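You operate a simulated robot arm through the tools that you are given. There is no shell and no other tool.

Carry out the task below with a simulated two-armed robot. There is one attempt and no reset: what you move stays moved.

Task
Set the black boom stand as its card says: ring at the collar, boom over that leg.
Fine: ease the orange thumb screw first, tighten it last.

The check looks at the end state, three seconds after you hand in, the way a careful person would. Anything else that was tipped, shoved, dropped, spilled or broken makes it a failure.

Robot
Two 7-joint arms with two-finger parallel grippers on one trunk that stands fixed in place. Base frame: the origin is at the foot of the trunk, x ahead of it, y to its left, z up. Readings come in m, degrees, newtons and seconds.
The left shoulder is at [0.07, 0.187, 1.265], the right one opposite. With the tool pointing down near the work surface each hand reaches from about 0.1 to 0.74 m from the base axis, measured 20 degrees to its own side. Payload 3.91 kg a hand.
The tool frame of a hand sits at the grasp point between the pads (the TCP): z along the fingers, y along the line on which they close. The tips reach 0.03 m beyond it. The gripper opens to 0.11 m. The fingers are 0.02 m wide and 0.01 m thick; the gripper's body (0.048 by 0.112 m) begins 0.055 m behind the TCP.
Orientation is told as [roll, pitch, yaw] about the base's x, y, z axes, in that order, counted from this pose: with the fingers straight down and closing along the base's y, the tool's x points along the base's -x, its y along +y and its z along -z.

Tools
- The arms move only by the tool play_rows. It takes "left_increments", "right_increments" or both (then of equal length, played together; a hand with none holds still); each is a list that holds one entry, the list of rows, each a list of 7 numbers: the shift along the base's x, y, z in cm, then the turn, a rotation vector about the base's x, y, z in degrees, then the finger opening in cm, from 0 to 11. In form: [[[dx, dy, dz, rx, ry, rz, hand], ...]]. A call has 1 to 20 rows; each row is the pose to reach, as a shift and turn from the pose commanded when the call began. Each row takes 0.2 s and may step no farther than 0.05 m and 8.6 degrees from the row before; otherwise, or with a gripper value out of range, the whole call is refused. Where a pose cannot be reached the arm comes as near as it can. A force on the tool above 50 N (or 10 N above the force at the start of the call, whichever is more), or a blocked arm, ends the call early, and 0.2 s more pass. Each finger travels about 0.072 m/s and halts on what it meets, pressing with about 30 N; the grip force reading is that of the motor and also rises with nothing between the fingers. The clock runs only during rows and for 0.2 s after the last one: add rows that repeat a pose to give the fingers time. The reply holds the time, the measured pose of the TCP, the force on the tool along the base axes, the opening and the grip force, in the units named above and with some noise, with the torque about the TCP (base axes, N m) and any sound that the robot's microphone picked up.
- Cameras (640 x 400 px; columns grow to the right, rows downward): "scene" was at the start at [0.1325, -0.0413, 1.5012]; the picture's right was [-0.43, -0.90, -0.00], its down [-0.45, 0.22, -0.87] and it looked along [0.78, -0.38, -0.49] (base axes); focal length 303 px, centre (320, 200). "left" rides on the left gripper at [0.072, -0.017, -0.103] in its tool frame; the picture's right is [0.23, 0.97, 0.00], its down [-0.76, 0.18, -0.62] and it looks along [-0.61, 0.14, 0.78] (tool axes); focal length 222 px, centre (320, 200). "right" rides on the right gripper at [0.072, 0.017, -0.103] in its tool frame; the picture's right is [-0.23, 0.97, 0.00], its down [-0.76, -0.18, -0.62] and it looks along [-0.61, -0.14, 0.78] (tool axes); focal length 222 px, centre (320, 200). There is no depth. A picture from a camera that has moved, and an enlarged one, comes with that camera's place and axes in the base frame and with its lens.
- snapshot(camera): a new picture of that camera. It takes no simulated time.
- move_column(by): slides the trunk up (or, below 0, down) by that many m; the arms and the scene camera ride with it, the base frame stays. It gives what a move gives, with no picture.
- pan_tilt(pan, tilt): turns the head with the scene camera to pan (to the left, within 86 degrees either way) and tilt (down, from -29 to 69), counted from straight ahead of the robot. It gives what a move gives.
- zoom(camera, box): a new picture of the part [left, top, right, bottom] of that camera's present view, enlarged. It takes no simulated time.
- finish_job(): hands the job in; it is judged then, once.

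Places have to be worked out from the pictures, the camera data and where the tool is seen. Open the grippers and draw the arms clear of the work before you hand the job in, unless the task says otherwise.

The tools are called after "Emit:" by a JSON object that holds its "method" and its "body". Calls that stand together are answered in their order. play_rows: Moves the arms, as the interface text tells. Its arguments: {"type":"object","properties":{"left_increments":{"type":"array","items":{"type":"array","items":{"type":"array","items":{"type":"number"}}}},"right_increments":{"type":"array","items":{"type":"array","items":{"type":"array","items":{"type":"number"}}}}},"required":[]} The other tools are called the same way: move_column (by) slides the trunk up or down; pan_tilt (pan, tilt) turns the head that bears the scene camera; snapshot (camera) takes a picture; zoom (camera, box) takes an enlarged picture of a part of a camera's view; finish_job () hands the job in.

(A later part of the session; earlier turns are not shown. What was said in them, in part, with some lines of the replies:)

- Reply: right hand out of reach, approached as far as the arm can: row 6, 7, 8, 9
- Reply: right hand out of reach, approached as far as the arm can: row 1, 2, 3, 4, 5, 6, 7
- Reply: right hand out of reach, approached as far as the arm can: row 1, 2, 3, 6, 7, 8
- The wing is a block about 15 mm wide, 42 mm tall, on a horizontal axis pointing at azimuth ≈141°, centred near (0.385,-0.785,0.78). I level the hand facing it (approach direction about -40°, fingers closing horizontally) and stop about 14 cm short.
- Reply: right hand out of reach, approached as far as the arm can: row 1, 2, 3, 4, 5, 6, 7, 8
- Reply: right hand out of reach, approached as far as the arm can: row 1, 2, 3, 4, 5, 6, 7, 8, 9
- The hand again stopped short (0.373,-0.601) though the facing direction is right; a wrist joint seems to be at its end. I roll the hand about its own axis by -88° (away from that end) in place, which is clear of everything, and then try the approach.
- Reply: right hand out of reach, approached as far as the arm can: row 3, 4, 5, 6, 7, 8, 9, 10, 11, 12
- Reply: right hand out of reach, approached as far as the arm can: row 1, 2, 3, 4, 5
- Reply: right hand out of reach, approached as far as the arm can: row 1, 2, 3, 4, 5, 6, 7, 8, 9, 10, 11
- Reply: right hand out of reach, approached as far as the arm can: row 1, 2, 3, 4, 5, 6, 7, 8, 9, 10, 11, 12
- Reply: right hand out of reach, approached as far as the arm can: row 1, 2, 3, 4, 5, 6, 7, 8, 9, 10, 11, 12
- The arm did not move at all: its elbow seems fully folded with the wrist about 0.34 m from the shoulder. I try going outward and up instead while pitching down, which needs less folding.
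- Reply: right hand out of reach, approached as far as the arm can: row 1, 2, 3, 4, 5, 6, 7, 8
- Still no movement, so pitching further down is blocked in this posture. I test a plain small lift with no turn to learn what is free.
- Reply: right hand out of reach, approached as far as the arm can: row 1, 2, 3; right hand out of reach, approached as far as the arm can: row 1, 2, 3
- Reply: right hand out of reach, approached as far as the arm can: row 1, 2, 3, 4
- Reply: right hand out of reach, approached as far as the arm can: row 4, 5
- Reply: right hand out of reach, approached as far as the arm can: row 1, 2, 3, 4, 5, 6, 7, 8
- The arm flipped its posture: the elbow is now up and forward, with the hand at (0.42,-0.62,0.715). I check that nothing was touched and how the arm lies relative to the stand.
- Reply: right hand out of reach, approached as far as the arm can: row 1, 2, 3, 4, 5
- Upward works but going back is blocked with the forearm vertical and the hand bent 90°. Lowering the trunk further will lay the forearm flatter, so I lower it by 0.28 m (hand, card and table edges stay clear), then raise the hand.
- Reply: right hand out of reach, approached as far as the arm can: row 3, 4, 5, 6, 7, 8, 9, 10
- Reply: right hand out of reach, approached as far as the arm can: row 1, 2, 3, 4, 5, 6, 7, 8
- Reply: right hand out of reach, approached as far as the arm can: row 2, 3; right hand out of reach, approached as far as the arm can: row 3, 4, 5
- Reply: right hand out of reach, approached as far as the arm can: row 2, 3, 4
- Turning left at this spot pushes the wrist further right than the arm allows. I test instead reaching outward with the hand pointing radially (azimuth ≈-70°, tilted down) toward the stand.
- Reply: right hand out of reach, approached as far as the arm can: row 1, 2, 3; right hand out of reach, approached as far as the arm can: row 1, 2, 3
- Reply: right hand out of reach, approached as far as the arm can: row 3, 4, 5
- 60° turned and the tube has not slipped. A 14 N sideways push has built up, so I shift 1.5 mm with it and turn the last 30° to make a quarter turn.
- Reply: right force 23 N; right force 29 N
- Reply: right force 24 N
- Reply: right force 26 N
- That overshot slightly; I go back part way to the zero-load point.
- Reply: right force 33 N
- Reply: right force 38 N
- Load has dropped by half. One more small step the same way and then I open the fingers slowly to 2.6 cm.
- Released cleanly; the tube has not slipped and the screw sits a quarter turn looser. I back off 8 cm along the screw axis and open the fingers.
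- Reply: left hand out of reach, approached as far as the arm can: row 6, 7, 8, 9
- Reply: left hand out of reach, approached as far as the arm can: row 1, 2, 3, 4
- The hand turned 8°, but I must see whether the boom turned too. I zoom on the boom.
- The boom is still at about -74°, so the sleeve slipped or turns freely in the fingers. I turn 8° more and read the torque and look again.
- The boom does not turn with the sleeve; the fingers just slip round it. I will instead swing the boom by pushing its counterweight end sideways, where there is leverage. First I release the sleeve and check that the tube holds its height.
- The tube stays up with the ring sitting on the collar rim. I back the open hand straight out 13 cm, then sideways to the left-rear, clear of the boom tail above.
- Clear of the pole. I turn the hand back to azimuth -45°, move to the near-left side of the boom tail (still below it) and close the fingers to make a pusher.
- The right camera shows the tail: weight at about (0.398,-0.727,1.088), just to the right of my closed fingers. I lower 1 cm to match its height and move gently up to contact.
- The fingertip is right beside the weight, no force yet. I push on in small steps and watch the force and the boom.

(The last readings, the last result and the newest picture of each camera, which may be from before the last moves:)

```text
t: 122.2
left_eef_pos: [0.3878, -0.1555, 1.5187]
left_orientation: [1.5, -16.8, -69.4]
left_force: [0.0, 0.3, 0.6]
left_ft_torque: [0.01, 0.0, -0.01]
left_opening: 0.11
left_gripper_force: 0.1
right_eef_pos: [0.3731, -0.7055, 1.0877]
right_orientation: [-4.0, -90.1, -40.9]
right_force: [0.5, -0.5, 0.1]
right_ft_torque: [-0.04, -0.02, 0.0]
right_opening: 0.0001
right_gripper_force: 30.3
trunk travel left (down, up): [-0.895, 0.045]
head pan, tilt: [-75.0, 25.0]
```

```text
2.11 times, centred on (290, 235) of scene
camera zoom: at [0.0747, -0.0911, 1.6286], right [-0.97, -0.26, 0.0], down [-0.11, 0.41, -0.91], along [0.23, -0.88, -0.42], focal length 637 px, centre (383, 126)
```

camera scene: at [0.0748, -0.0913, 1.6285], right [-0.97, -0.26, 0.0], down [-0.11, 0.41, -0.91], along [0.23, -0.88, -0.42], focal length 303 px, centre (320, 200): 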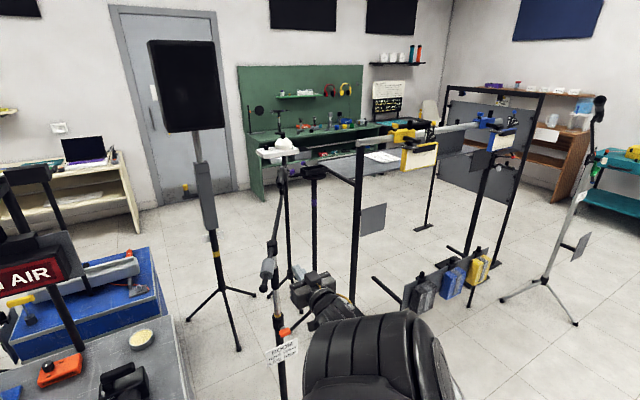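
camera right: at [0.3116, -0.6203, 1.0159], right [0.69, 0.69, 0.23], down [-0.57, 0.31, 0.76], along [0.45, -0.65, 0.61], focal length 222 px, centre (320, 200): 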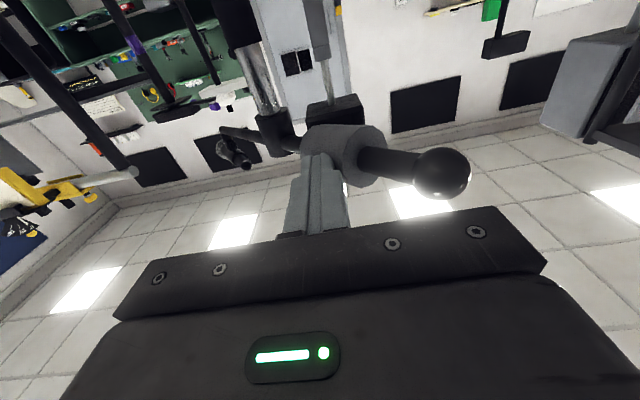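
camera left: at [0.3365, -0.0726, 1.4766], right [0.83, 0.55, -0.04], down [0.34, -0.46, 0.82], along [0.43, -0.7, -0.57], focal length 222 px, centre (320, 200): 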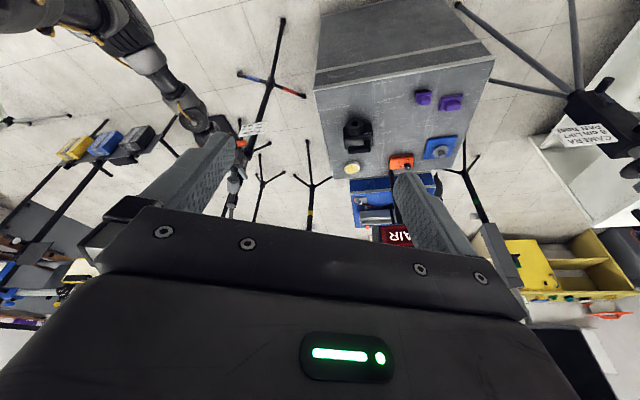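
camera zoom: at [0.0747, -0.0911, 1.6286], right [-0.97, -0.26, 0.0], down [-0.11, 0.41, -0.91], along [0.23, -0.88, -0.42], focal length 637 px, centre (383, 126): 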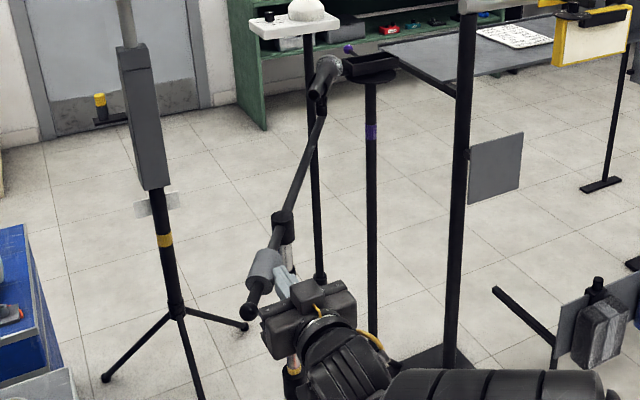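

The boom swings freely with almost no force (about 7° so far). I continue pushing along the arc, then check again.

Emit:
{"method": "play_rows", "body": {"right_increments": [[[0.7, 0.1, 0, 0, 0, 0, 0], [1.4, 0.15, 0, 0, 0, 0, 0], [2.1, 0.2, 0, 0, 0, 0, 0], [2.8, 0.2, 0, 0, 0, 0, 0], [3.5, 0.2, 0, 0, 0, 0, 0], [4.0, 0.2, 0, 0, 0, 0, 0], [4.0, 0.2, 0, 0, 0, 0, 0]]]}}

Emit:
{"method": "snapshot", "body": {"camera": "right"}}

Emit:
{"method": "zoom", "body": {"camera": "scene", "box": [230, 140, 390, 330]}}

```text
t: 123.8
left_eef_pos: [0.3869, -0.1572, 1.519]
left_orientation: [1.5, -16.8, -69.5]
left_force: [0.2, 0.2, 0.6]
left_ft_torque: [-0.02, 0.02, 0.02]
left_opening: 0.1101
left_gripper_force: 0.0
right_eef_pos: [0.4115, -0.704, 1.0866]
right_orientation: [-3.1, -90.0, -42.0]
right_force: [0.0, 0.1, 0.0]
right_ft_torque: [0.03, 0.02, 0.02]
right_opening: 0.0
right_gripper_force: 30.2
trunk travel left (down, up): [-0.895, 0.045]
head pan, tilt: [-75.0, 25.0]
```

```text
taken
camera right: at [0.3505, -0.6179, 1.015], right [0.69, 0.69, 0.23], down [-0.57, 0.31, 0.76], along [0.45, -0.65, 0.61], focal length 222 px, centre (320, 200)
```

right: 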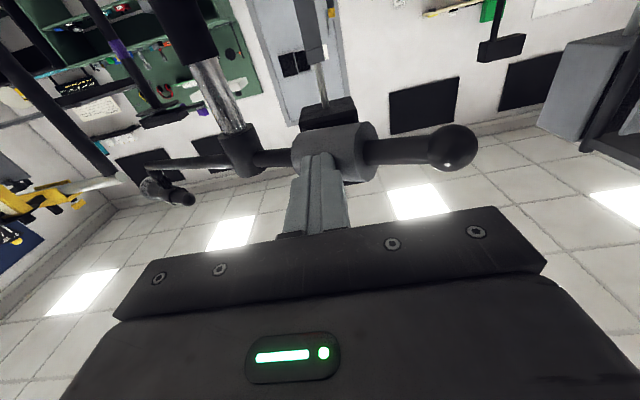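

```text
2.11 times, centred on (310, 235) of scene
camera zoom: at [0.0745, -0.0912, 1.6286], right [-0.97, -0.26, 0.0], down [-0.11, 0.41, -0.91], along [0.23, -0.88, -0.42], focal length 637 px, centre (341, 126)
```

zoom: 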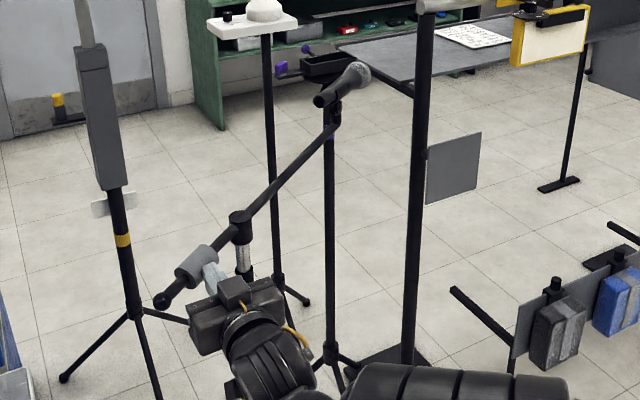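

The boom is now at about -102° (mic near (0.34,-1.20)). I push on along the arc to roughly -128° and measure again.

Emit:
{"method": "play_rows", "body": {"right_increments": [[[0.8, -0.1, 0, 0, 0, 0, 0], [1.6, -0.3, 0, 0, 0, 0, 0], [2.4, -0.6, 0, 0, 0, 0, 0], [3.2, -0.9, 0, 0, 0, 0, 0], [4.0, -1.3, 0, 0, 0, 0, 0], [4.7, -1.7, 0, 0, 0, 0, 0], [5.3, -2.1, 0, 0, 0, 0, 0], [5.3, -2.1, 0, 0, 0, 0, 0]]]}}

Emit:
{"method": "snapshot", "body": {"camera": "right"}}

Emit:
{"method": "zoom", "body": {"camera": "scene", "box": [230, 120, 430, 330]}}

```text
t: 125.6
left_eef_pos: [0.3874, -0.1571, 1.5182]
left_orientation: [1.5, -16.8, -69.3]
left_force: [0.0, -0.1, -0.2]
left_ft_torque: [-0.02, -0.01, 0.02]
left_opening: 0.1099
left_gripper_force: 0.1
right_eef_pos: [0.4662, -0.7227, 1.0861]
right_orientation: [-14.7, -89.9, -30.3]
right_force: [-0.2, -0.4, 0.2]
right_ft_torque: [0.0, 0.02, -0.01]
right_opening: 0.0003
right_gripper_force: 29.6
trunk travel left (down, up): [-0.895, 0.045]
head pan, tilt: [-75.0, 25.0]
```

```text
taken
camera right: at [0.4044, -0.6375, 1.0146], right [0.69, 0.69, 0.23], down [-0.57, 0.31, 0.76], along [0.45, -0.65, 0.61], focal length 222 px, centre (320, 200)
```

right: 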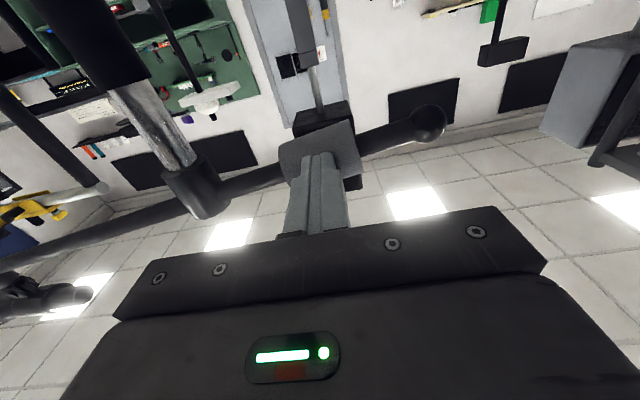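

```text
1.90 times, centred on (330, 225) of scene
camera zoom: at [0.0748, -0.0913, 1.6286], right [-0.97, -0.26, 0.0], down [-0.11, 0.41, -0.91], along [0.23, -0.88, -0.42], focal length 577 px, centre (301, 152)
```

zoom: 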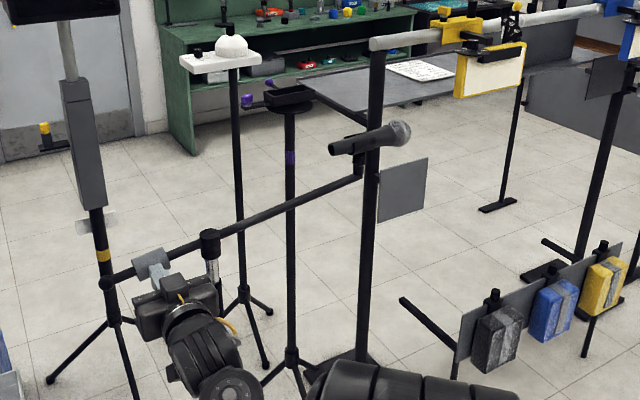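

The boom is now at about -133° to -135° by my estimate. I check the leg and boom together in the left camera and head camera before any final touch.

Emit:
{"method": "snapshot", "body": {"camera": "left"}}

Emit:
{"method": "pan_tilt", "body": {"pan": -70, "tilt": 38}}

Emit:
{"method": "snapshot", "body": {"camera": "scene"}}

```text
taken
camera left: at [0.3355, -0.0711, 1.5966], right [0.83, 0.55, -0.04], down [0.34, -0.46, 0.82], along [0.43, -0.7, -0.57], focal length 222 px, centre (320, 200)
```

left: 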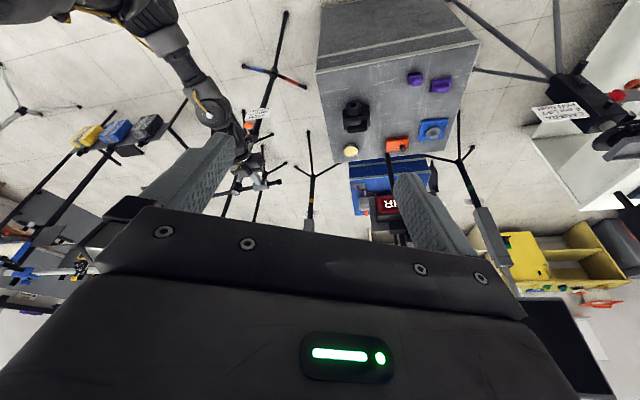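

```text
t: 126.3
left_eef_pos: [0.3871, -0.1568, 1.5173]
left_orientation: [1.5, -16.8, -69.4]
left_force: [-0.6, 1.2, 0.0]
left_ft_torque: [-0.02, -0.01, -0.01]
left_opening: 0.1102
left_gripper_force: 0.0
right_eef_pos: [0.4654, -0.7218, 1.0865]
right_orientation: [-15.5, -90.0, -29.6]
right_force: [0.5, 0.1, 0.1]
right_ft_torque: [0.0, -0.01, -0.01]
right_opening: 0.0
right_gripper_force: 29.8
trunk travel left (down, up): [-0.895, 0.045]
head pan, tilt: [-70.0, 38.0]
```

```text
taken
camera scene: at [0.0803, -0.0832, 1.6083], right [-0.94, -0.34, 0.0], down [-0.21, 0.58, -0.79], along [0.27, -0.74, -0.62], focal length 303 px, centre (320, 200)
```

scene: 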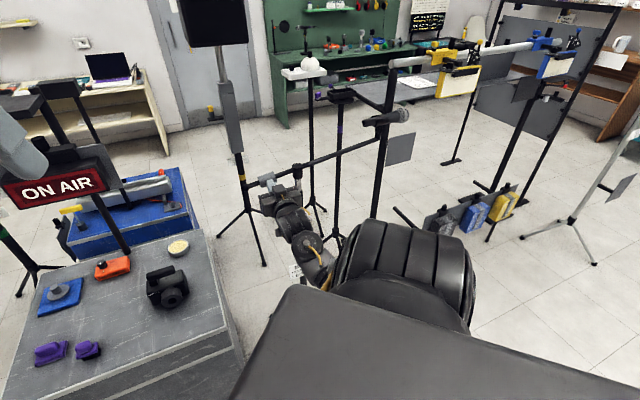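

The arm hides the base from the head camera. I zoom with the left camera on the legs to get the blue leg's direction precisely.

Emit:
{"method": "zoom", "body": {"camera": "left", "box": [230, 0, 330, 100]}}

Emit:
{"method": "zoom", "body": {"camera": "scene", "box": [240, 90, 430, 220]}}

```text
4.00 times, centred on (280, 50) of left
camera zoom: at [0.3353, -0.0709, 1.5967], right [0.83, 0.55, -0.04], down [0.34, -0.46, 0.82], along [0.43, -0.7, -0.57], focal length 888 px, centre (480, 800)
```

zoom: 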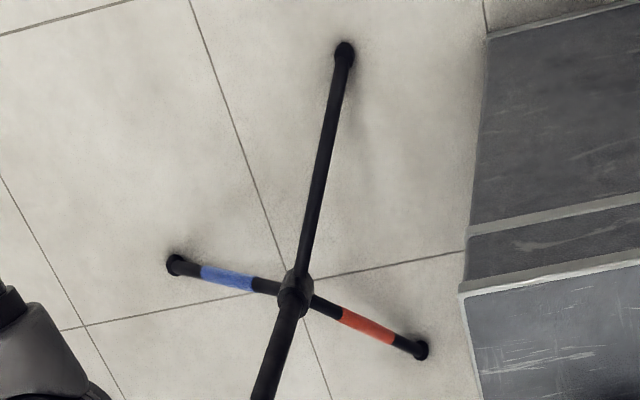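

```text
3.08 times, centred on (335, 155) of scene
camera zoom: at [0.0803, -0.0832, 1.6083], right [-0.94, -0.34, 0.0], down [-0.21, 0.58, -0.79], along [0.27, -0.74, -0.62], focal length 931 px, centre (274, 338)
```

zoom: 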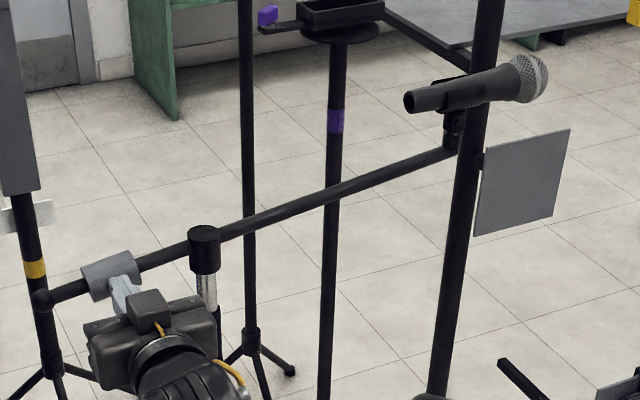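

By fitting the legs, the pole is at (0.426,-0.822), the blue leg points to -134.7°, and the boom to about -134°: within a degree or so. I withdraw the hand straight back away from the tail.

Emit:
{"method": "play_rows", "body": {"right_increments": [[[-0.7, 0.7, 0, 0, 0, 0, 0], [-2.0, 2.0, 0, 0, 0, 0, 0], [-3.6, 3.6, 0, 0, 0, 0, 0], [-5.2, 5.0, 0, 0, 0, 0, 0], [-7.0, 5.5, 0, 0, 0, 0, 1], [-9.0, 5.0, 0, 0, 0, 0, 2], [-11.5, 4.0, 0, 0, 0, 0, 4], [-13.5, 2.5, 0, 0, 0, 0, 6], [-13.5, 2.5, 0, 0, 0, 0, 6]]]}}

Emit:
{"method": "snapshot", "body": {"camera": "scene"}}

Emit:
{"method": "zoom", "body": {"camera": "left", "box": [215, 90, 275, 200]}}

```text
t: 128.3
left_eef_pos: [0.389, -0.1558, 1.5178]
left_orientation: [1.5, -16.7, -69.4]
left_force: [0.3, 0.8, -1.2]
left_ft_torque: [0.0, 0.01, -0.01]
left_opening: 0.11
left_gripper_force: 0.1
right_eef_pos: [0.3308, -0.6985, 1.0872]
right_orientation: [-25.5, -89.9, -19.4]
right_force: [0.4, 0.0, -1.1]
right_ft_torque: [-0.01, -0.01, -0.02]
right_opening: 0.06
right_gripper_force: 0.0
trunk travel left (down, up): [-0.895, 0.045]
head pan, tilt: [-70.0, 38.0]
```

```text
taken
camera scene: at [0.0809, -0.0831, 1.6082], right [-0.94, -0.34, 0.0], down [-0.21, 0.58, -0.79], along [0.27, -0.74, -0.62], focal length 303 px, centre (320, 200)
```

scene: 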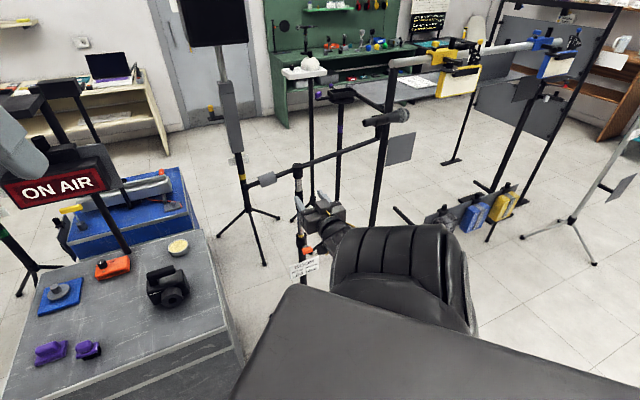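

```text
3.64 times, centred on (245, 145) of left
camera zoom: at [0.3359, -0.0708, 1.5966], right [0.83, 0.55, -0.04], down [0.34, -0.46, 0.82], along [0.43, -0.7, -0.57], focal length 808 px, centre (593, 400)
```

zoom: 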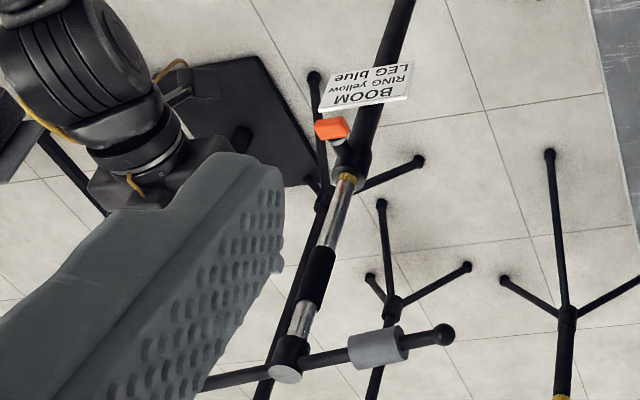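

Hand is clear, and the left camera sees collar, ring, tube and boom tail well. I zoom on the ring and on the whole boom.

Emit:
{"method": "zoom", "body": {"camera": "left", "box": [240, 130, 256, 144]}}

Emit:
{"method": "zoom", "body": {"camera": "scene", "box": [292, 222, 312, 242]}}

Emit:
{"method": "zoom", "body": {"camera": "scene", "box": [240, 90, 430, 280]}}

```text
16.00 times, centred on (248, 137) of left
camera zoom: at [0.3359, -0.0708, 1.5966], right [0.83, 0.55, -0.04], down [0.34, -0.46, 0.82], along [0.43, -0.7, -0.57], focal length 3554 px, centre (1472, 1208)
```

zoom: 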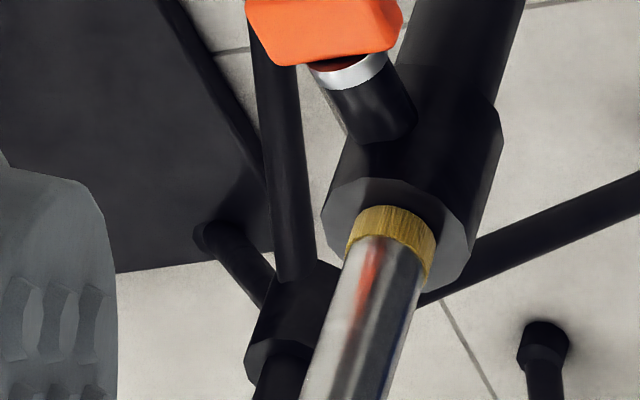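

```text
16.00 times, centred on (302, 232) of scene
camera zoom: at [0.0809, -0.0831, 1.6082], right [-0.94, -0.34, 0.0], down [-0.21, 0.58, -0.79], along [0.27, -0.74, -0.62], focal length 4843 px, centre (608, -312)
```

zoom: 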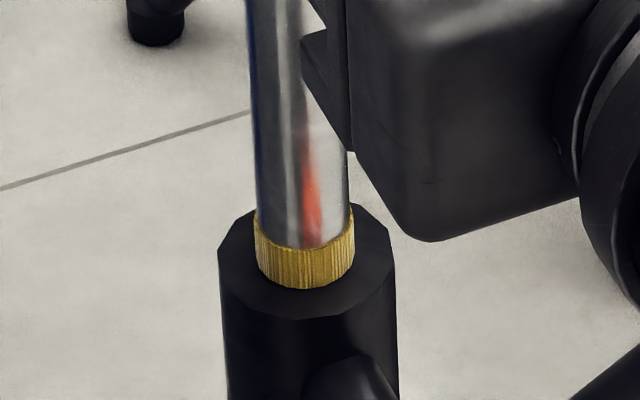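

```text
2.11 times, centred on (335, 185) of scene
camera zoom: at [0.0809, -0.0831, 1.6082], right [-0.94, -0.34, 0.0], down [-0.21, 0.58, -0.79], along [0.27, -0.74, -0.62], focal length 637 px, centre (288, 232)
```

zoom: 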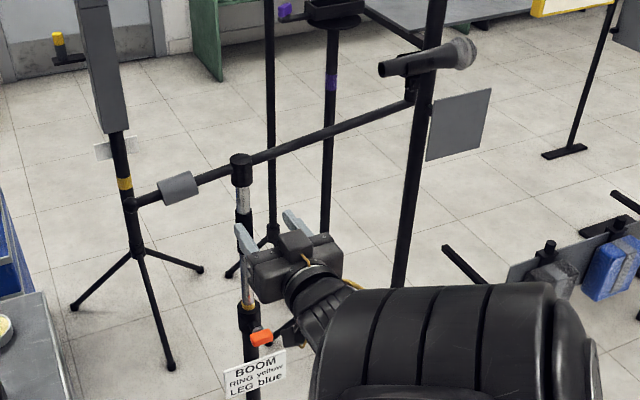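

The ring sits on the collar rim (about 13 of 14 mm visible) and the boom stayed put. Now to tighten: I lower the trunk back by 0.12 m, then bring the hand down to the screw line with the fingers stacked vertically for the horizontal wing.

Emit:
{"method": "move_column", "body": {"by": -0.12}}

Emit:
{"method": "play_rows", "body": {"right_increments": [[[-0.1, -0.1, -1.7, -5.8, 5.8, 0, 6], [-0.2, -0.3, -3.4, -11.6, 11.6, 0, 6], [-0.3, -0.4, -5.1, -17.4, 17.4, 0, 6], [-0.4, -0.5, -6.8, -23.2, 23.2, 0, 6], [-0.5, -0.7, -8.5, -29, 29, 0, 6], [-0.6, -0.8, -10.2, -34.8, 34.8, 0, 6], [-0.7, -0.9, -11.9, -40.6, 40.6, 0, 6], [-0.8, -1.1, -13.6, -46.4, 46.4, 0, 6], [-0.9, -1.3, -15.3, -52.2, 52.2, 0, 6], [-1.0, -1.4, -17, -58, 58, 0, 6], [-1.0, -1.5, -18.5, -63.6, 63.6, 0, 6], [-1.0, -1.5, -18.5, -63.6, 63.6, 0, 6]]]}}

Emit:
{"method": "snapshot", "body": {"camera": "right"}}

Emit:
{"method": "zoom", "body": {"camera": "right", "box": [260, 80, 380, 200]}}

```text
t: 129.8
left_eef_pos: [0.3863, -0.156, 1.4006]
left_orientation: [1.4, -16.8, -69.4]
left_force: [-0.1, -0.8, -0.8]
left_ft_torque: [-0.01, 0.02, 0.03]
left_opening: 0.1101
left_gripper_force: 0.0
right_eef_pos: [0.3298, -0.6981, 0.9676]
right_orientation: [-9.8, -90.1, -35.2]
right_force: [0.0, 0.7, 0.3]
right_ft_torque: [-0.01, -0.01, -0.01]
right_opening: 0.06
right_gripper_force: 0.1
trunk travel left (down, up): [-0.775, 0.165]
head pan, tilt: [-70.0, 38.0]
```

```text
t: 132.4
left_eef_pos: [0.3878, -0.1558, 1.3996]
left_orientation: [1.5, -16.8, -69.4]
left_force: [-0.1, -0.6, -0.1]
left_ft_torque: [0.01, 0.0, 0.03]
left_opening: 0.1099
left_gripper_force: 0.0
right_eef_pos: [0.3174, -0.7118, 0.7832]
right_orientation: [-90.0, 0.1, 45.0]
right_force: [-0.1, 0.4, -0.1]
right_ft_torque: [-0.04, 0.02, -0.01]
right_opening: 0.0598
right_gripper_force: 0.0
trunk travel left (down, up): [-0.775, 0.165]
head pan, tilt: [-70.0, 38.0]
```

```text
taken
camera right: at [0.1941, -0.6898, 0.7672], right [0.16, 0.16, -0.97], down [0.1, 0.98, 0.18], along [0.98, -0.12, 0.14], focal length 222 px, centre (320, 200)
```

right: 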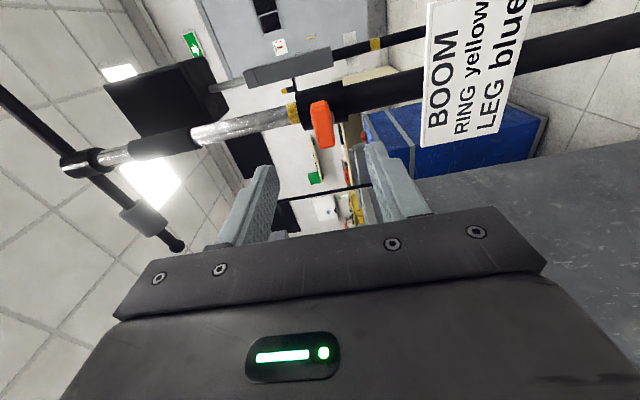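

```text
3.33 times, centred on (320, 140) of right
camera zoom: at [0.1941, -0.6898, 0.7672], right [0.16, 0.16, -0.97], down [0.1, 0.98, 0.18], along [0.98, -0.12, 0.14], focal length 740 px, centre (320, 400)
```

zoom: 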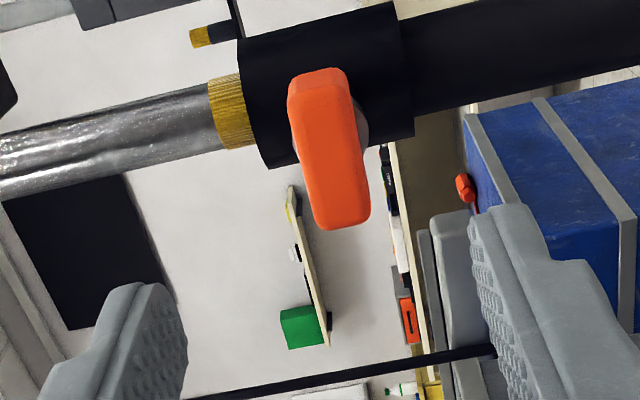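

The wing is straight ahead, about 10 cm beyond the grasp point and 2.8 mm low. I advance 7.4 cm with that correction, then look.

Emit:
{"method": "play_rows", "body": {"right_increments": [[[1.2, -1.2, -0.27, 0, 0, 0, 6], [2.5, -2.5, -0.27, 0, 0, 0, 5], [3.8, -3.8, -0.27, 0, 0, 0, 4.5], [4.6, -4.6, -0.27, 0, 0, 0, 4], [5.25, -5.25, -0.27, 0, 0, 0, 4], [5.25, -5.25, -0.27, 0, 0, 0, 4]]]}}

Emit:
{"method": "zoom", "body": {"camera": "right", "box": [260, 110, 380, 220]}}

```text
t: 133.8
left_eef_pos: [0.3886, -0.1567, 1.3991]
left_orientation: [1.5, -16.7, -69.3]
left_force: [-0.8, -0.3, 0.8]
left_ft_torque: [0.02, 0.01, 0.0]
left_opening: 0.1101
left_gripper_force: 0.0
right_eef_pos: [0.3712, -0.7662, 0.7791]
right_orientation: [-90.0, -0.1, 45.0]
right_force: [-0.5, -0.7, 0.1]
right_ft_torque: [-0.04, 0.02, -0.02]
right_opening: 0.0399
right_gripper_force: 0.0
trunk travel left (down, up): [-0.775, 0.165]
head pan, tilt: [-70.0, 38.0]
```

```text
3.64 times, centred on (320, 165) of right
camera zoom: at [0.2469, -0.744, 0.7626], right [0.16, 0.16, -0.97], down [0.1, 0.98, 0.18], along [0.98, -0.12, 0.14], focal length 808 px, centre (320, 327)
```

zoom: 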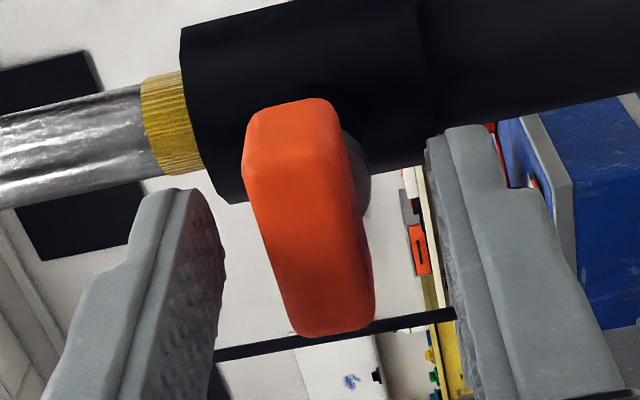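

The wing is between the fingers, about 1.4 mm above the axis. I advance 6 mm more with that correction and close gradually.

Emit:
{"method": "play_rows", "body": {"right_increments": [[[0.21, -0.21, 0.1, 0, 0, 0, 3.5], [0.42, -0.42, 0.12, 0, 0, 0, 2.8], [0.42, -0.42, 0.12, 0, 0, 0, 2.2], [0.42, -0.42, 0.12, 0, 0, 0, 2.0], [0.42, -0.42, 0.12, 0, 0, 0, 2.0]]]}}

Emit:
{"method": "zoom", "body": {"camera": "right", "box": [260, 110, 380, 220]}}

```text
t: 135.0
left_eef_pos: [0.3883, -0.1564, 1.3994]
left_orientation: [1.4, -16.9, -69.4]
left_force: [-0.4, -0.3, -0.7]
left_ft_torque: [-0.03, -0.02, 0.02]
left_opening: 0.1099
left_gripper_force: 0.1
right_eef_pos: [0.3767, -0.7692, 0.7805]
right_orientation: [-90.0, -0.1, 45.0]
right_force: [-0.8, 0.1, -0.2]
right_ft_torque: [0.01, -0.03, -0.03]
right_opening: 0.0201
right_gripper_force: 0.1
trunk travel left (down, up): [-0.775, 0.165]
head pan, tilt: [-70.0, 38.0]
```

```text
3.64 times, centred on (320, 165) of right
camera zoom: at [0.2522, -0.7477, 0.7644], right [0.16, 0.16, -0.97], down [0.1, 0.98, 0.18], along [0.98, -0.12, 0.14], focal length 808 px, centre (320, 327)
```

zoom: 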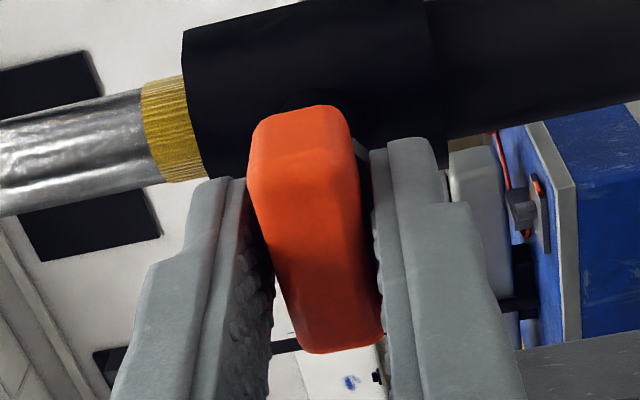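

Evenly spaced on both sides at 2.0 cm. I close onto the wing in small steps.

Emit:
{"method": "play_rows", "body": {"right_increments": [[[0, 0, 0, 0, 0, 0, 1.8], [0, 0, 0, 0, 0, 0, 1.7], [0, 0, 0, 0, 0, 0, 1.6], [0, 0, 0, 0, 0, 0, 1.6]]]}}

Emit:
{"method": "play_rows", "body": {"right_increments": [[[0, 0, 0, 0, 0, 0, 1.4], [0, 0, 0, 0, 0, 0, 1.0], [0, 0, 0, 0, 0, 0, 1.0]]]}}

```text
t: 136.0
left_eef_pos: [0.3879, -0.1578, 1.399]
left_orientation: [1.6, -16.7, -69.4]
left_force: [1.2, -1.0, 0.3]
left_ft_torque: [-0.03, -0.03, -0.04]
left_opening: 0.1099
left_gripper_force: 0.0
right_eef_pos: [0.3762, -0.7709, 0.7795]
right_orientation: [-89.9, -0.1, 45.0]
right_force: [-0.9, -0.6, -1.4]
right_ft_torque: [0.01, 0.01, 0.01]
right_opening: 0.0168
right_gripper_force: 0.4
trunk travel left (down, up): [-0.775, 0.165]
head pan, tilt: [-70.0, 38.0]
```

```text
t: 136.8
left_eef_pos: [0.3874, -0.1568, 1.3987]
left_orientation: [1.6, -16.8, -69.4]
left_force: [-0.4, -0.6, -0.8]
left_ft_torque: [0.0, 0.03, -0.04]
left_opening: 0.1102
left_gripper_force: 0.0
right_eef_pos: [0.3777, -0.7678, 0.7788]
right_orientation: [-89.9, -0.1, 45.0]
right_force: [-1.1, 1.4, -3.8]
right_ft_torque: [-0.25, -0.24, -0.07]
right_opening: 0.0159
right_gripper_force: 45.0
trunk travel left (down, up): [-0.775, 0.165]
head pan, tilt: [-70.0, 38.0]
```

Flush grip. Now I turn clockwise (tightening) in steps, watching forces.

Emit:
{"method": "play_rows", "body": {"right_increments": [[[0, 0, 0, 2.83, -2.83, 0, 1.0], [0, 0, 0, 5.66, -5.66, 0, 1.0], [0, 0, 0, 8.5, -8.5, 0, 1.0], [0, 0, 0, 11.3, -11.3, 0, 1.0], [0, 0, 0, 14.1, -14.1, 0, 1.0], [0, 0, 0, 17, -17, 0, 1.0], [0, 0, 0, 17, -17, 0, 1.0]]]}}

```text
t: 138.4
left_eef_pos: [0.388, -0.1579, 1.3986]
left_orientation: [1.5, -16.7, -69.5]
left_force: [0.0, 0.6, 0.9]
left_ft_torque: [0.02, -0.01, 0.01]
left_opening: 0.1101
left_gripper_force: 0.0
right_eef_pos: [0.3754, -0.7705, 0.7815]
right_orientation: [-90.0, -24.2, 44.9]
right_force: [1.9, -9.8, 2.2]
right_ft_torque: [-0.1, -0.14, 0.91]
right_opening: 0.0159
right_gripper_force: 45.0
trunk travel left (down, up): [-0.775, 0.165]
head pan, tilt: [-70.0, 38.0]
```

24° tightened, loads are small. I continue with a slight shift along the load.

Emit:
{"method": "play_rows", "body": {"right_increments": [[[-0.03, -0.07, 0, 0, 0, 0, 1.0], [-0.03, -0.07, 0, 2.83, -2.83, 0, 1.0], [-0.03, -0.07, 0, 5.66, -5.66, 0, 1.0], [-0.03, -0.07, 0, 8.5, -8.5, 0, 1.0], [-0.03, -0.07, 0, 11.3, -11.3, 0, 1.0], [-0.03, -0.07, 0, 14.1, -14.1, 0, 1.0], [-0.03, -0.07, 0, 17, -17, 0, 1.0], [-0.03, -0.07, 0, 17, -17, 0, 1.0]]]}}

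```text
t: 140.2
left_eef_pos: [0.3872, -0.156, 1.3996]
left_orientation: [1.5, -16.8, -69.3]
left_force: [-0.1, 1.1, 0.2]
left_ft_torque: [0.02, 0.01, 0.01]
left_opening: 0.11
left_gripper_force: 0.0
right_eef_pos: [0.3766, -0.7708, 0.7816]
right_orientation: [-90.1, -48.2, 45.1]
right_force: [2.2, -3.9, 7.9]
right_ft_torque: [0.02, 0.04, -0.11]
right_opening: 0.016
right_gripper_force: 44.9
trunk travel left (down, up): [-0.775, 0.165]
head pan, tilt: [-70.0, 38.0]
```

Halfway there with low loads. I continue another 24°.

Emit:
{"method": "play_rows", "body": {"right_increments": [[[0, 0, 0.1, 0, 0, 0, 1.0], [0, 0, 0.1, 2.83, -2.83, 0, 1.0], [0, 0, 0.1, 5.66, -5.66, 0, 1.0], [0, 0, 0.1, 8.5, -8.5, 0, 1.0], [0, 0, 0.1, 11.3, -11.3, 0, 1.0], [0, 0, 0.1, 14.1, -14.1, 0, 1.0], [0, 0, 0.1, 17, -17, 0, 1.0], [0, 0, 0.1, 17, -17, 0, 1.0]]]}}

Emit:
{"method": "zoom", "body": {"camera": "left", "box": [222, 120, 272, 180]}}

```text
t: 142.0
left_eef_pos: [0.3883, -0.1575, 1.3982]
left_orientation: [1.5, -16.7, -69.4]
left_force: [-0.2, 0.5, 0.2]
left_ft_torque: [-0.01, -0.03, -0.03]
left_opening: 0.11
left_gripper_force: 0.0
right_eef_pos: [0.3755, -0.771, 0.782]
right_orientation: [-89.6, -72.1, 44.5]
right_force: [1.1, -7.0, 2.4]
right_ft_torque: [0.83, 0.84, -0.44]
right_opening: 0.016
right_gripper_force: 45.2
trunk travel left (down, up): [-0.775, 0.165]
head pan, tilt: [-70.0, 38.0]
```

```text
6.67 times, centred on (247, 150) of left
camera zoom: at [0.3356, -0.072, 1.4766], right [0.83, 0.55, -0.04], down [0.34, -0.46, 0.82], along [0.43, -0.7, -0.57], focal length 1481 px, centre (807, 533)
```

zoom: 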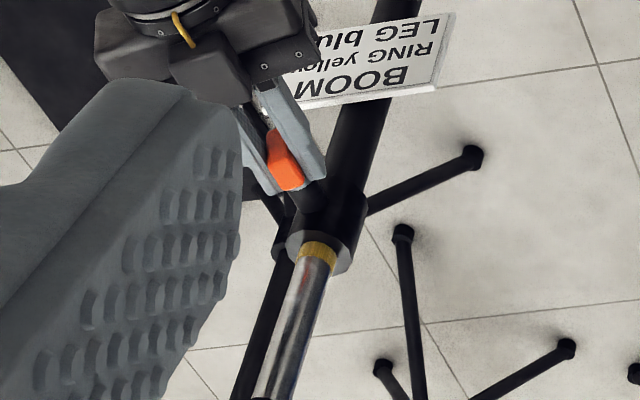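

72° done and the ring is unchanged. I turn the last 18° to where it was, and check the torque about the screw axis.

Emit:
{"method": "play_rows", "body": {"right_increments": [[[0, 0, 0, 2.83, -2.83, 0, 1.0], [0, 0, 0, 5.66, -5.66, 0, 1.0], [0, 0, 0, 8.5, -8.5, 0, 1.0], [0, 0, 0, 12.7, -12.7, 0, 1.0], [0, 0, 0, 12.7, -12.7, 0, 1.0]]]}}

Emit:
{"method": "play_rows", "body": {"right_increments": [[[0, 0, 0, 2.83, -2.83, 0, 1.0], [0, 0, 0, 5.66, -5.66, 0, 1.0], [0, 0, 0, 5.66, -5.66, 0, 1.0]]]}}

Emit:
{"method": "zoom", "body": {"camera": "right", "box": [240, 80, 400, 220]}}

```text
t: 143.2
left_eef_pos: [0.3873, -0.1586, 1.3987]
left_orientation: [1.5, -16.7, -69.7]
left_force: [0.4, 0.7, 0.7]
left_ft_torque: [-0.02, -0.01, -0.01]
left_opening: 0.1102
left_gripper_force: 0.0
right_eef_pos: [0.3744, -0.7715, 0.7822]
right_orientation: [96.5, -89.8, -141.6]
right_force: [1.4, -14.4, 6.4]
right_ft_torque: [0.59, 0.9, -0.07]
right_opening: 0.0158
right_gripper_force: 44.9
trunk travel left (down, up): [-0.775, 0.165]
head pan, tilt: [-70.0, 38.0]
```

```text
t: 144.0
left_eef_pos: [0.3866, -0.158, 1.3983]
left_orientation: [1.5, -16.8, -69.5]
left_force: [0.0, 0.4, -0.4]
left_ft_torque: [-0.02, 0.05, 0.01]
left_opening: 0.11
left_gripper_force: 0.2
right_eef_pos: [0.3748, -0.7708, 0.7821]
right_orientation: [89.8, -81.8, -134.9]
right_force: [-0.3, -13.2, 3.1]
right_ft_torque: [-1.25, 0.6, -0.17]
right_opening: 0.0184
right_gripper_force: 44.8
trunk travel left (down, up): [-0.775, 0.165]
head pan, tilt: [-70.0, 38.0]
```

```text
2.86 times, centred on (320, 150) of right
camera zoom: at [0.3209, -0.6785, 0.7134], right [0.66, 0.66, 0.36], down [-0.64, 0.24, 0.73], along [0.39, -0.71, 0.58], focal length 635 px, centre (320, 343)
```

zoom: 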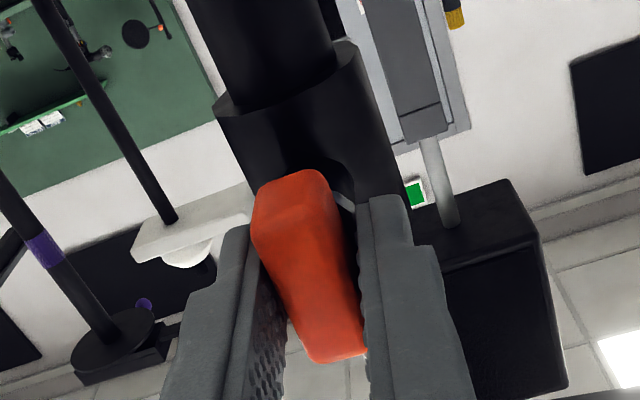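

Turning 8° past made the fingers spread on the wing with 1.3 N·m resisting: the screw is at its stop and tight. I open the fingers here without turning back.

Emit:
{"method": "play_rows", "body": {"right_increments": [[[0, 0, 0, 0, 0, 0, 1.6], [0, 0, 0, 0, 0, 0, 2.0], [0, 0, 0, 0, 0, 0, 2.4], [0, 0, 0, 0, 0, 0, 3.0], [0, 0, 0, 0, 0, 0, 3.0]]]}}

Emit:
{"method": "zoom", "body": {"camera": "right", "box": [240, 80, 400, 220]}}

```text
t: 145.2
left_eef_pos: [0.3874, -0.1575, 1.3998]
left_orientation: [1.5, -16.9, -69.3]
left_force: [-0.3, -0.6, -0.2]
left_ft_torque: [0.04, 0.0, 0.02]
left_opening: 0.11
left_gripper_force: 0.0
right_eef_pos: [0.3761, -0.7702, 0.7833]
right_orientation: [89.6, -81.7, -134.6]
right_force: [-0.4, 0.2, -0.8]
right_ft_torque: [0.02, -0.03, -0.03]
right_opening: 0.0301
right_gripper_force: 0.0
trunk travel left (down, up): [-0.775, 0.165]
head pan, tilt: [-70.0, 38.0]
```

```text
2.86 times, centred on (320, 150) of right
camera zoom: at [0.3218, -0.6772, 0.7138], right [0.66, 0.66, 0.36], down [-0.64, 0.24, 0.73], along [0.39, -0.71, 0.58], focal length 635 px, centre (320, 343)
```

zoom: 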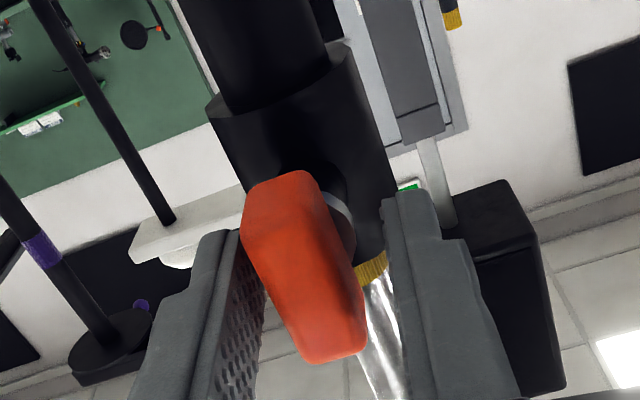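

Released: the wing is upright again and tight. I open a bit more and back straight off.

Emit:
{"method": "play_rows", "body": {"right_increments": [[[0, 0, 0, 0, 0, 0, 4], [-0.8, 0.8, 0, 0, 0, 0, 4.5], [-2.0, 2.0, 0, 0, 0, 0, 5], [-3.6, 3.6, 0, 0, 0, 0, 6], [-5.4, 5.4, 0, 0, 0, 0, 8], [-7, 7, 0, 0, 0, 0, 9], [-7, 7, 0, 0, 0, 0, 9]]]}}

Emit:
{"method": "snapshot", "body": {"camera": "right"}}

Emit:
{"method": "snapshot", "body": {"camera": "scene"}}

Emit:
{"method": "snapshot", "body": {"camera": "left"}}

```text
t: 146.8
left_eef_pos: [0.3877, -0.1568, 1.398]
left_orientation: [1.5, -16.8, -69.4]
left_force: [-0.3, -0.4, -0.8]
left_ft_torque: [0.0, -0.03, -0.02]
left_opening: 0.1102
left_gripper_force: 0.0
right_eef_pos: [0.3054, -0.7018, 0.7827]
right_orientation: [89.7, -82.0, -134.6]
right_force: [0.9, -0.8, 0.3]
right_ft_torque: [-0.02, 0.01, 0.02]
right_opening: 0.0901
right_gripper_force: 0.0
trunk travel left (down, up): [-0.775, 0.165]
head pan, tilt: [-70.0, 38.0]
```

```text
taken
camera right: at [0.2509, -0.6087, 0.7132], right [0.66, 0.66, 0.36], down [-0.64, 0.24, 0.73], along [0.39, -0.71, 0.58], focal length 222 px, centre (320, 200)
```

right: 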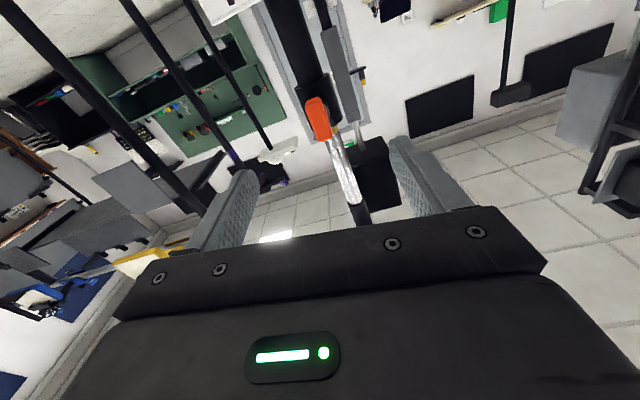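

```text
taken
camera scene: at [0.0808, -0.0839, 1.4882], right [-0.94, -0.34, 0.0], down [-0.21, 0.58, -0.79], along [0.27, -0.74, -0.62], focal length 303 px, centre (320, 200)
```

scene: 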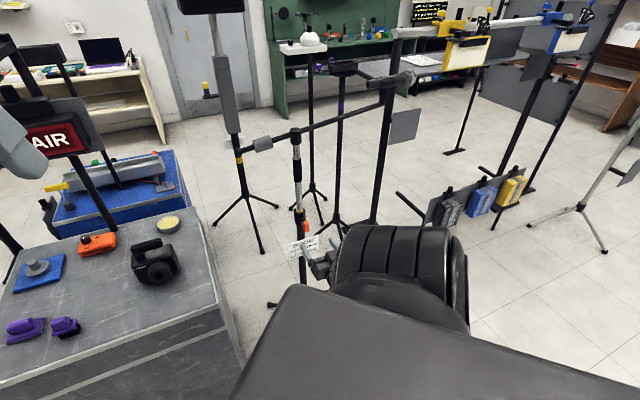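

```text
taken
camera left: at [0.3358, -0.0716, 1.4765], right [0.83, 0.55, -0.04], down [0.34, -0.46, 0.82], along [0.43, -0.7, -0.57], focal length 222 px, centre (320, 200)
```

left: 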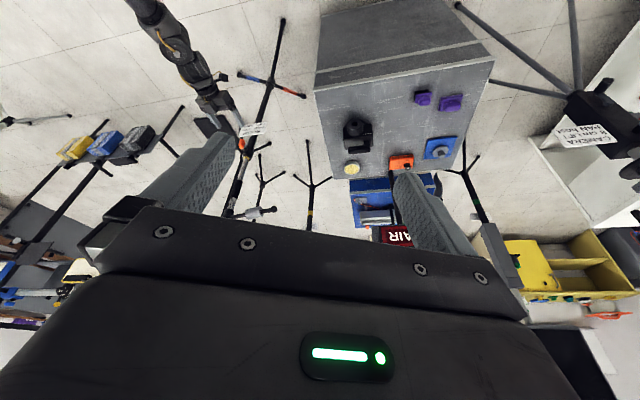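

Hand is clear. I zoom on the ring and on the boom to verify both after tightening.

Emit:
{"method": "zoom", "body": {"camera": "scene", "box": [290, 200, 314, 220]}}

Emit:
{"method": "zoom", "body": {"camera": "scene", "box": [230, 50, 430, 320]}}

Emit:
{"method": "zoom", "body": {"camera": "left", "box": [215, 60, 315, 225]}}

Emit:
{"method": "zoom", "body": {"camera": "right", "box": [270, 60, 400, 240]}}

```text
16.00 times, centred on (302, 210) of scene
camera zoom: at [0.0808, -0.0839, 1.4882], right [-0.94, -0.34, 0.0], down [-0.21, 0.58, -0.79], along [0.27, -0.74, -0.62], focal length 4843 px, centre (608, 40)
```

zoom: 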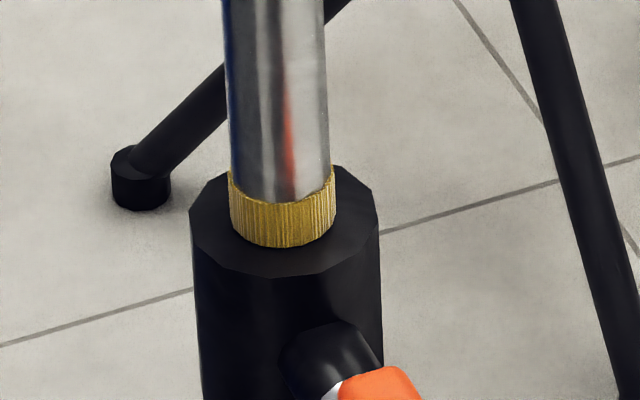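

```text
1.48 times, centred on (330, 185) of scene
camera zoom: at [0.0808, -0.0839, 1.4882], right [-0.94, -0.34, 0.0], down [-0.21, 0.58, -0.79], along [0.27, -0.74, -0.62], focal length 448 px, centre (305, 222)
```

zoom: 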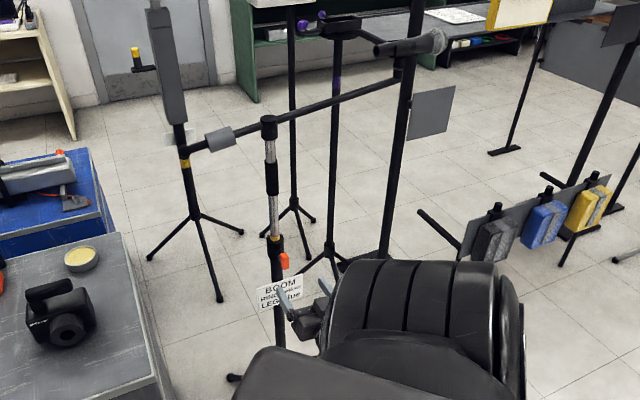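

```text
2.42 times, centred on (265, 142) of left
camera zoom: at [0.3358, -0.0716, 1.4765], right [0.83, 0.55, -0.04], down [0.34, -0.46, 0.82], along [0.43, -0.7, -0.57], focal length 538 px, centre (453, 339)
```

zoom: 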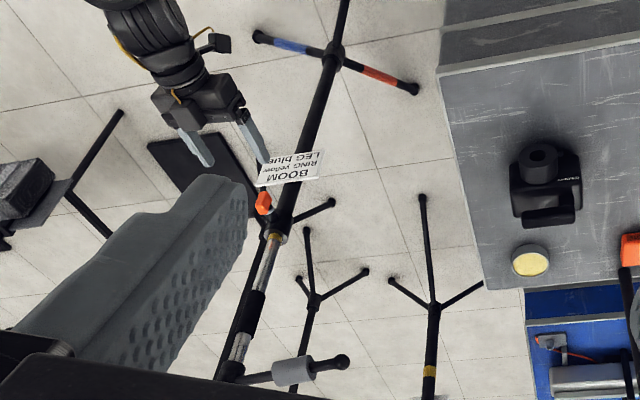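

```text
2.22 times, centred on (335, 150) of right
camera zoom: at [0.2509, -0.6087, 0.7132], right [0.66, 0.66, 0.36], down [-0.64, 0.24, 0.73], along [0.39, -0.71, 0.58], focal length 494 px, centre (287, 311)
```

zoom: 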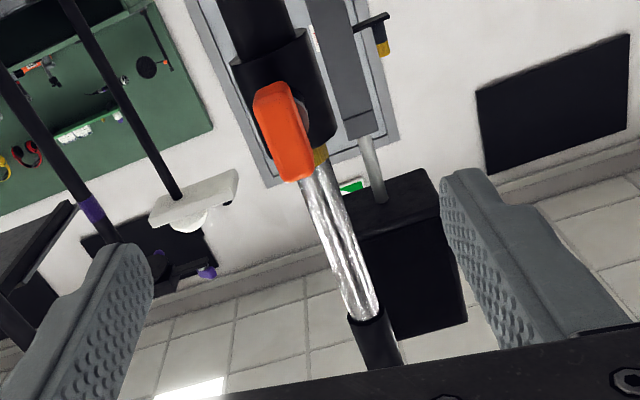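

Ring, boom and screw look right: ring on the collar rim, boom at about -134.7° over the blue leg at -134.7°, wing upright and tight. I draw the right hand further back from the stand.

Emit:
{"method": "play_rows", "body": {"right_increments": [[[-1.2, 1.2, 0, 0, 0, 0, 9], [-2.4, 2.4, 0, 0, 0, 0, 9], [-3.6, 3.6, 0, 0, 0, 0, 9], [-4.8, 4.8, 0, 0, 0, 0, 9], [-4.8, 4.8, 0, 0, 0, 0, 9]]]}}

Emit:
{"method": "snapshot", "body": {"camera": "scene"}}

```text
t: 148.0
left_eef_pos: [0.3878, -0.1565, 1.3983]
left_orientation: [1.5, -16.9, -69.5]
left_force: [0.0, 0.2, 0.1]
left_ft_torque: [-0.05, 0.0, -0.03]
left_opening: 0.1098
left_gripper_force: 0.1
right_eef_pos: [0.2593, -0.6522, 0.783]
right_orientation: [89.6, -82.0, -134.6]
right_force: [0.7, 0.3, -0.2]
right_ft_torque: [-0.05, 0.0, 0.0]
right_opening: 0.0899
right_gripper_force: 0.1
trunk travel left (down, up): [-0.775, 0.165]
head pan, tilt: [-70.0, 38.0]
```

```text
taken
camera scene: at [0.0807, -0.0838, 1.4882], right [-0.94, -0.34, 0.0], down [-0.21, 0.58, -0.79], along [0.27, -0.74, -0.62], focal length 303 px, centre (320, 200)
```

scene: 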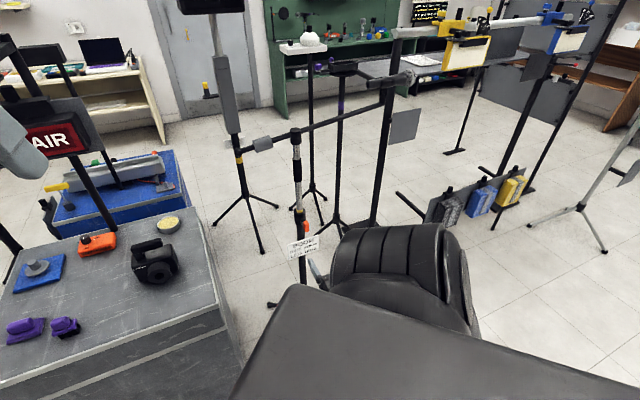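

The hand is about 0.21 m from the stand with no contact. I make one last precise check of the boom direction and open the gripper fully.

Emit:
{"method": "play_rows", "body": {"right_increments": [[[-0.8, 0.8, 0, 0, 0, 0, 11], [-1.6, 1.6, 0, 0, 0, 0, 11], [-1.6, 1.6, 0, 0, 0, 0, 11]]]}}

Emit:
{"method": "zoom", "body": {"camera": "scene", "box": [225, 60, 425, 185]}}

Emit:
{"method": "zoom", "body": {"camera": "left", "box": [225, 50, 315, 130]}}

Emit:
{"method": "zoom", "body": {"camera": "scene", "box": [285, 195, 325, 250]}}

```text
t: 148.8
left_eef_pos: [0.388, -0.1569, 1.3983]
left_orientation: [1.4, -16.9, -69.4]
left_force: [0.0, -0.1, -0.5]
left_ft_torque: [0.01, -0.02, 0.03]
left_opening: 0.1101
left_gripper_force: 0.0
right_eef_pos: [0.2417, -0.6349, 0.7826]
right_orientation: [89.5, -81.9, -134.5]
right_force: [0.6, -0.4, 0.2]
right_ft_torque: [0.03, 0.01, 0.01]
right_opening: 0.1099
right_gripper_force: 0.1
trunk travel left (down, up): [-0.775, 0.165]
head pan, tilt: [-70.0, 38.0]
```

```text
3.20 times, centred on (325, 122) of scene
camera zoom: at [0.0805, -0.0837, 1.4882], right [-0.94, -0.34, 0.0], down [-0.21, 0.58, -0.79], along [0.27, -0.74, -0.62], focal length 969 px, centre (304, 448)
```

zoom: 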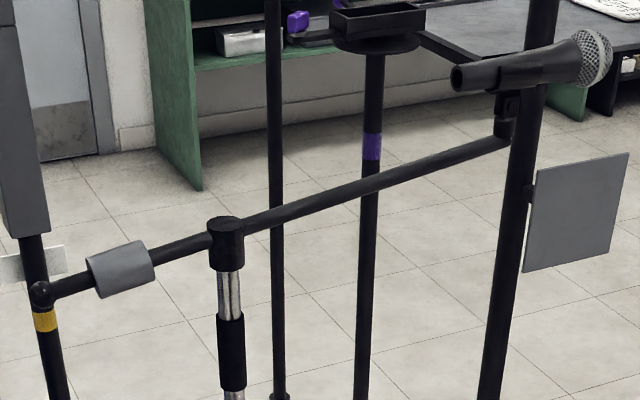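

```text
5.00 times, centred on (270, 90) of left
camera zoom: at [0.3355, -0.0714, 1.4766], right [0.83, 0.55, -0.04], down [0.34, -0.46, 0.82], along [0.43, -0.7, -0.57], focal length 1111 px, centre (570, 750)
```

zoom: 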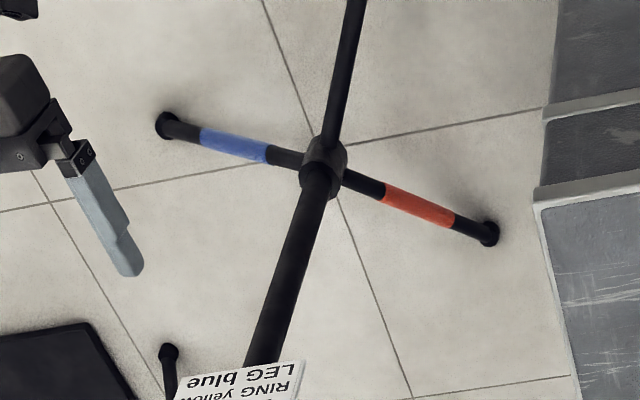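

```text
7.27 times, centred on (305, 222) of scene
camera zoom: at [0.0805, -0.0837, 1.4882], right [-0.94, -0.34, 0.0], down [-0.21, 0.58, -0.79], along [0.27, -0.74, -0.62], focal length 2201 px, centre (429, 36)
```

zoom: 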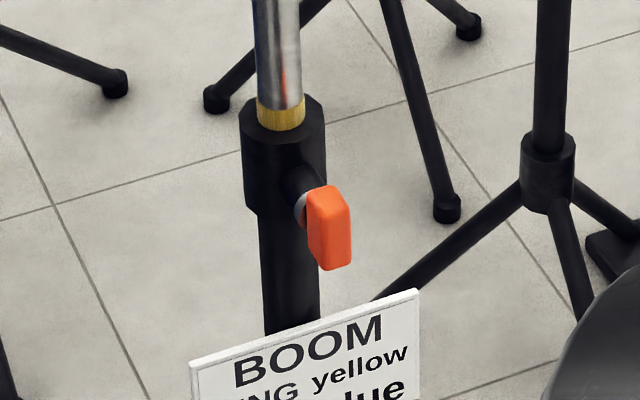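

Triangulating the boom from two heights gives about -135°, against -134.7° for the blue leg. The yellow ring sits on the collar rim, the wing is upright and tight, and both hands are open and clear, so I hand in the job.

Emit:
{"method": "finish_job", "body": {}}

```text
The job is handed in.
```

The boom stand is set as its card says, and I have handed the job in; I have not seen a verdict on it.

- **Ring:** The card calls for the yellow ring. It sits on the collar rim with about 13 of its roughly 14 mm showing.
- **Boom:** It points over the blue leg. I measured the boom at about -135° and the leg at -134.7°, so they match to within a degree or two.
- **Thumb screw:** I eased the orange screw a quarter turn first. I tightened it last, until it resisted turning at about 1.3 N·m with the wing upright again.

The sleeve slipped in the fingers instead of turning the boom, so I swung the boom by pushing gently on its counterweight. I saw nothing else tipped or shoved. Both grippers are open, and the right hand is about 0.25 m back from the stand.
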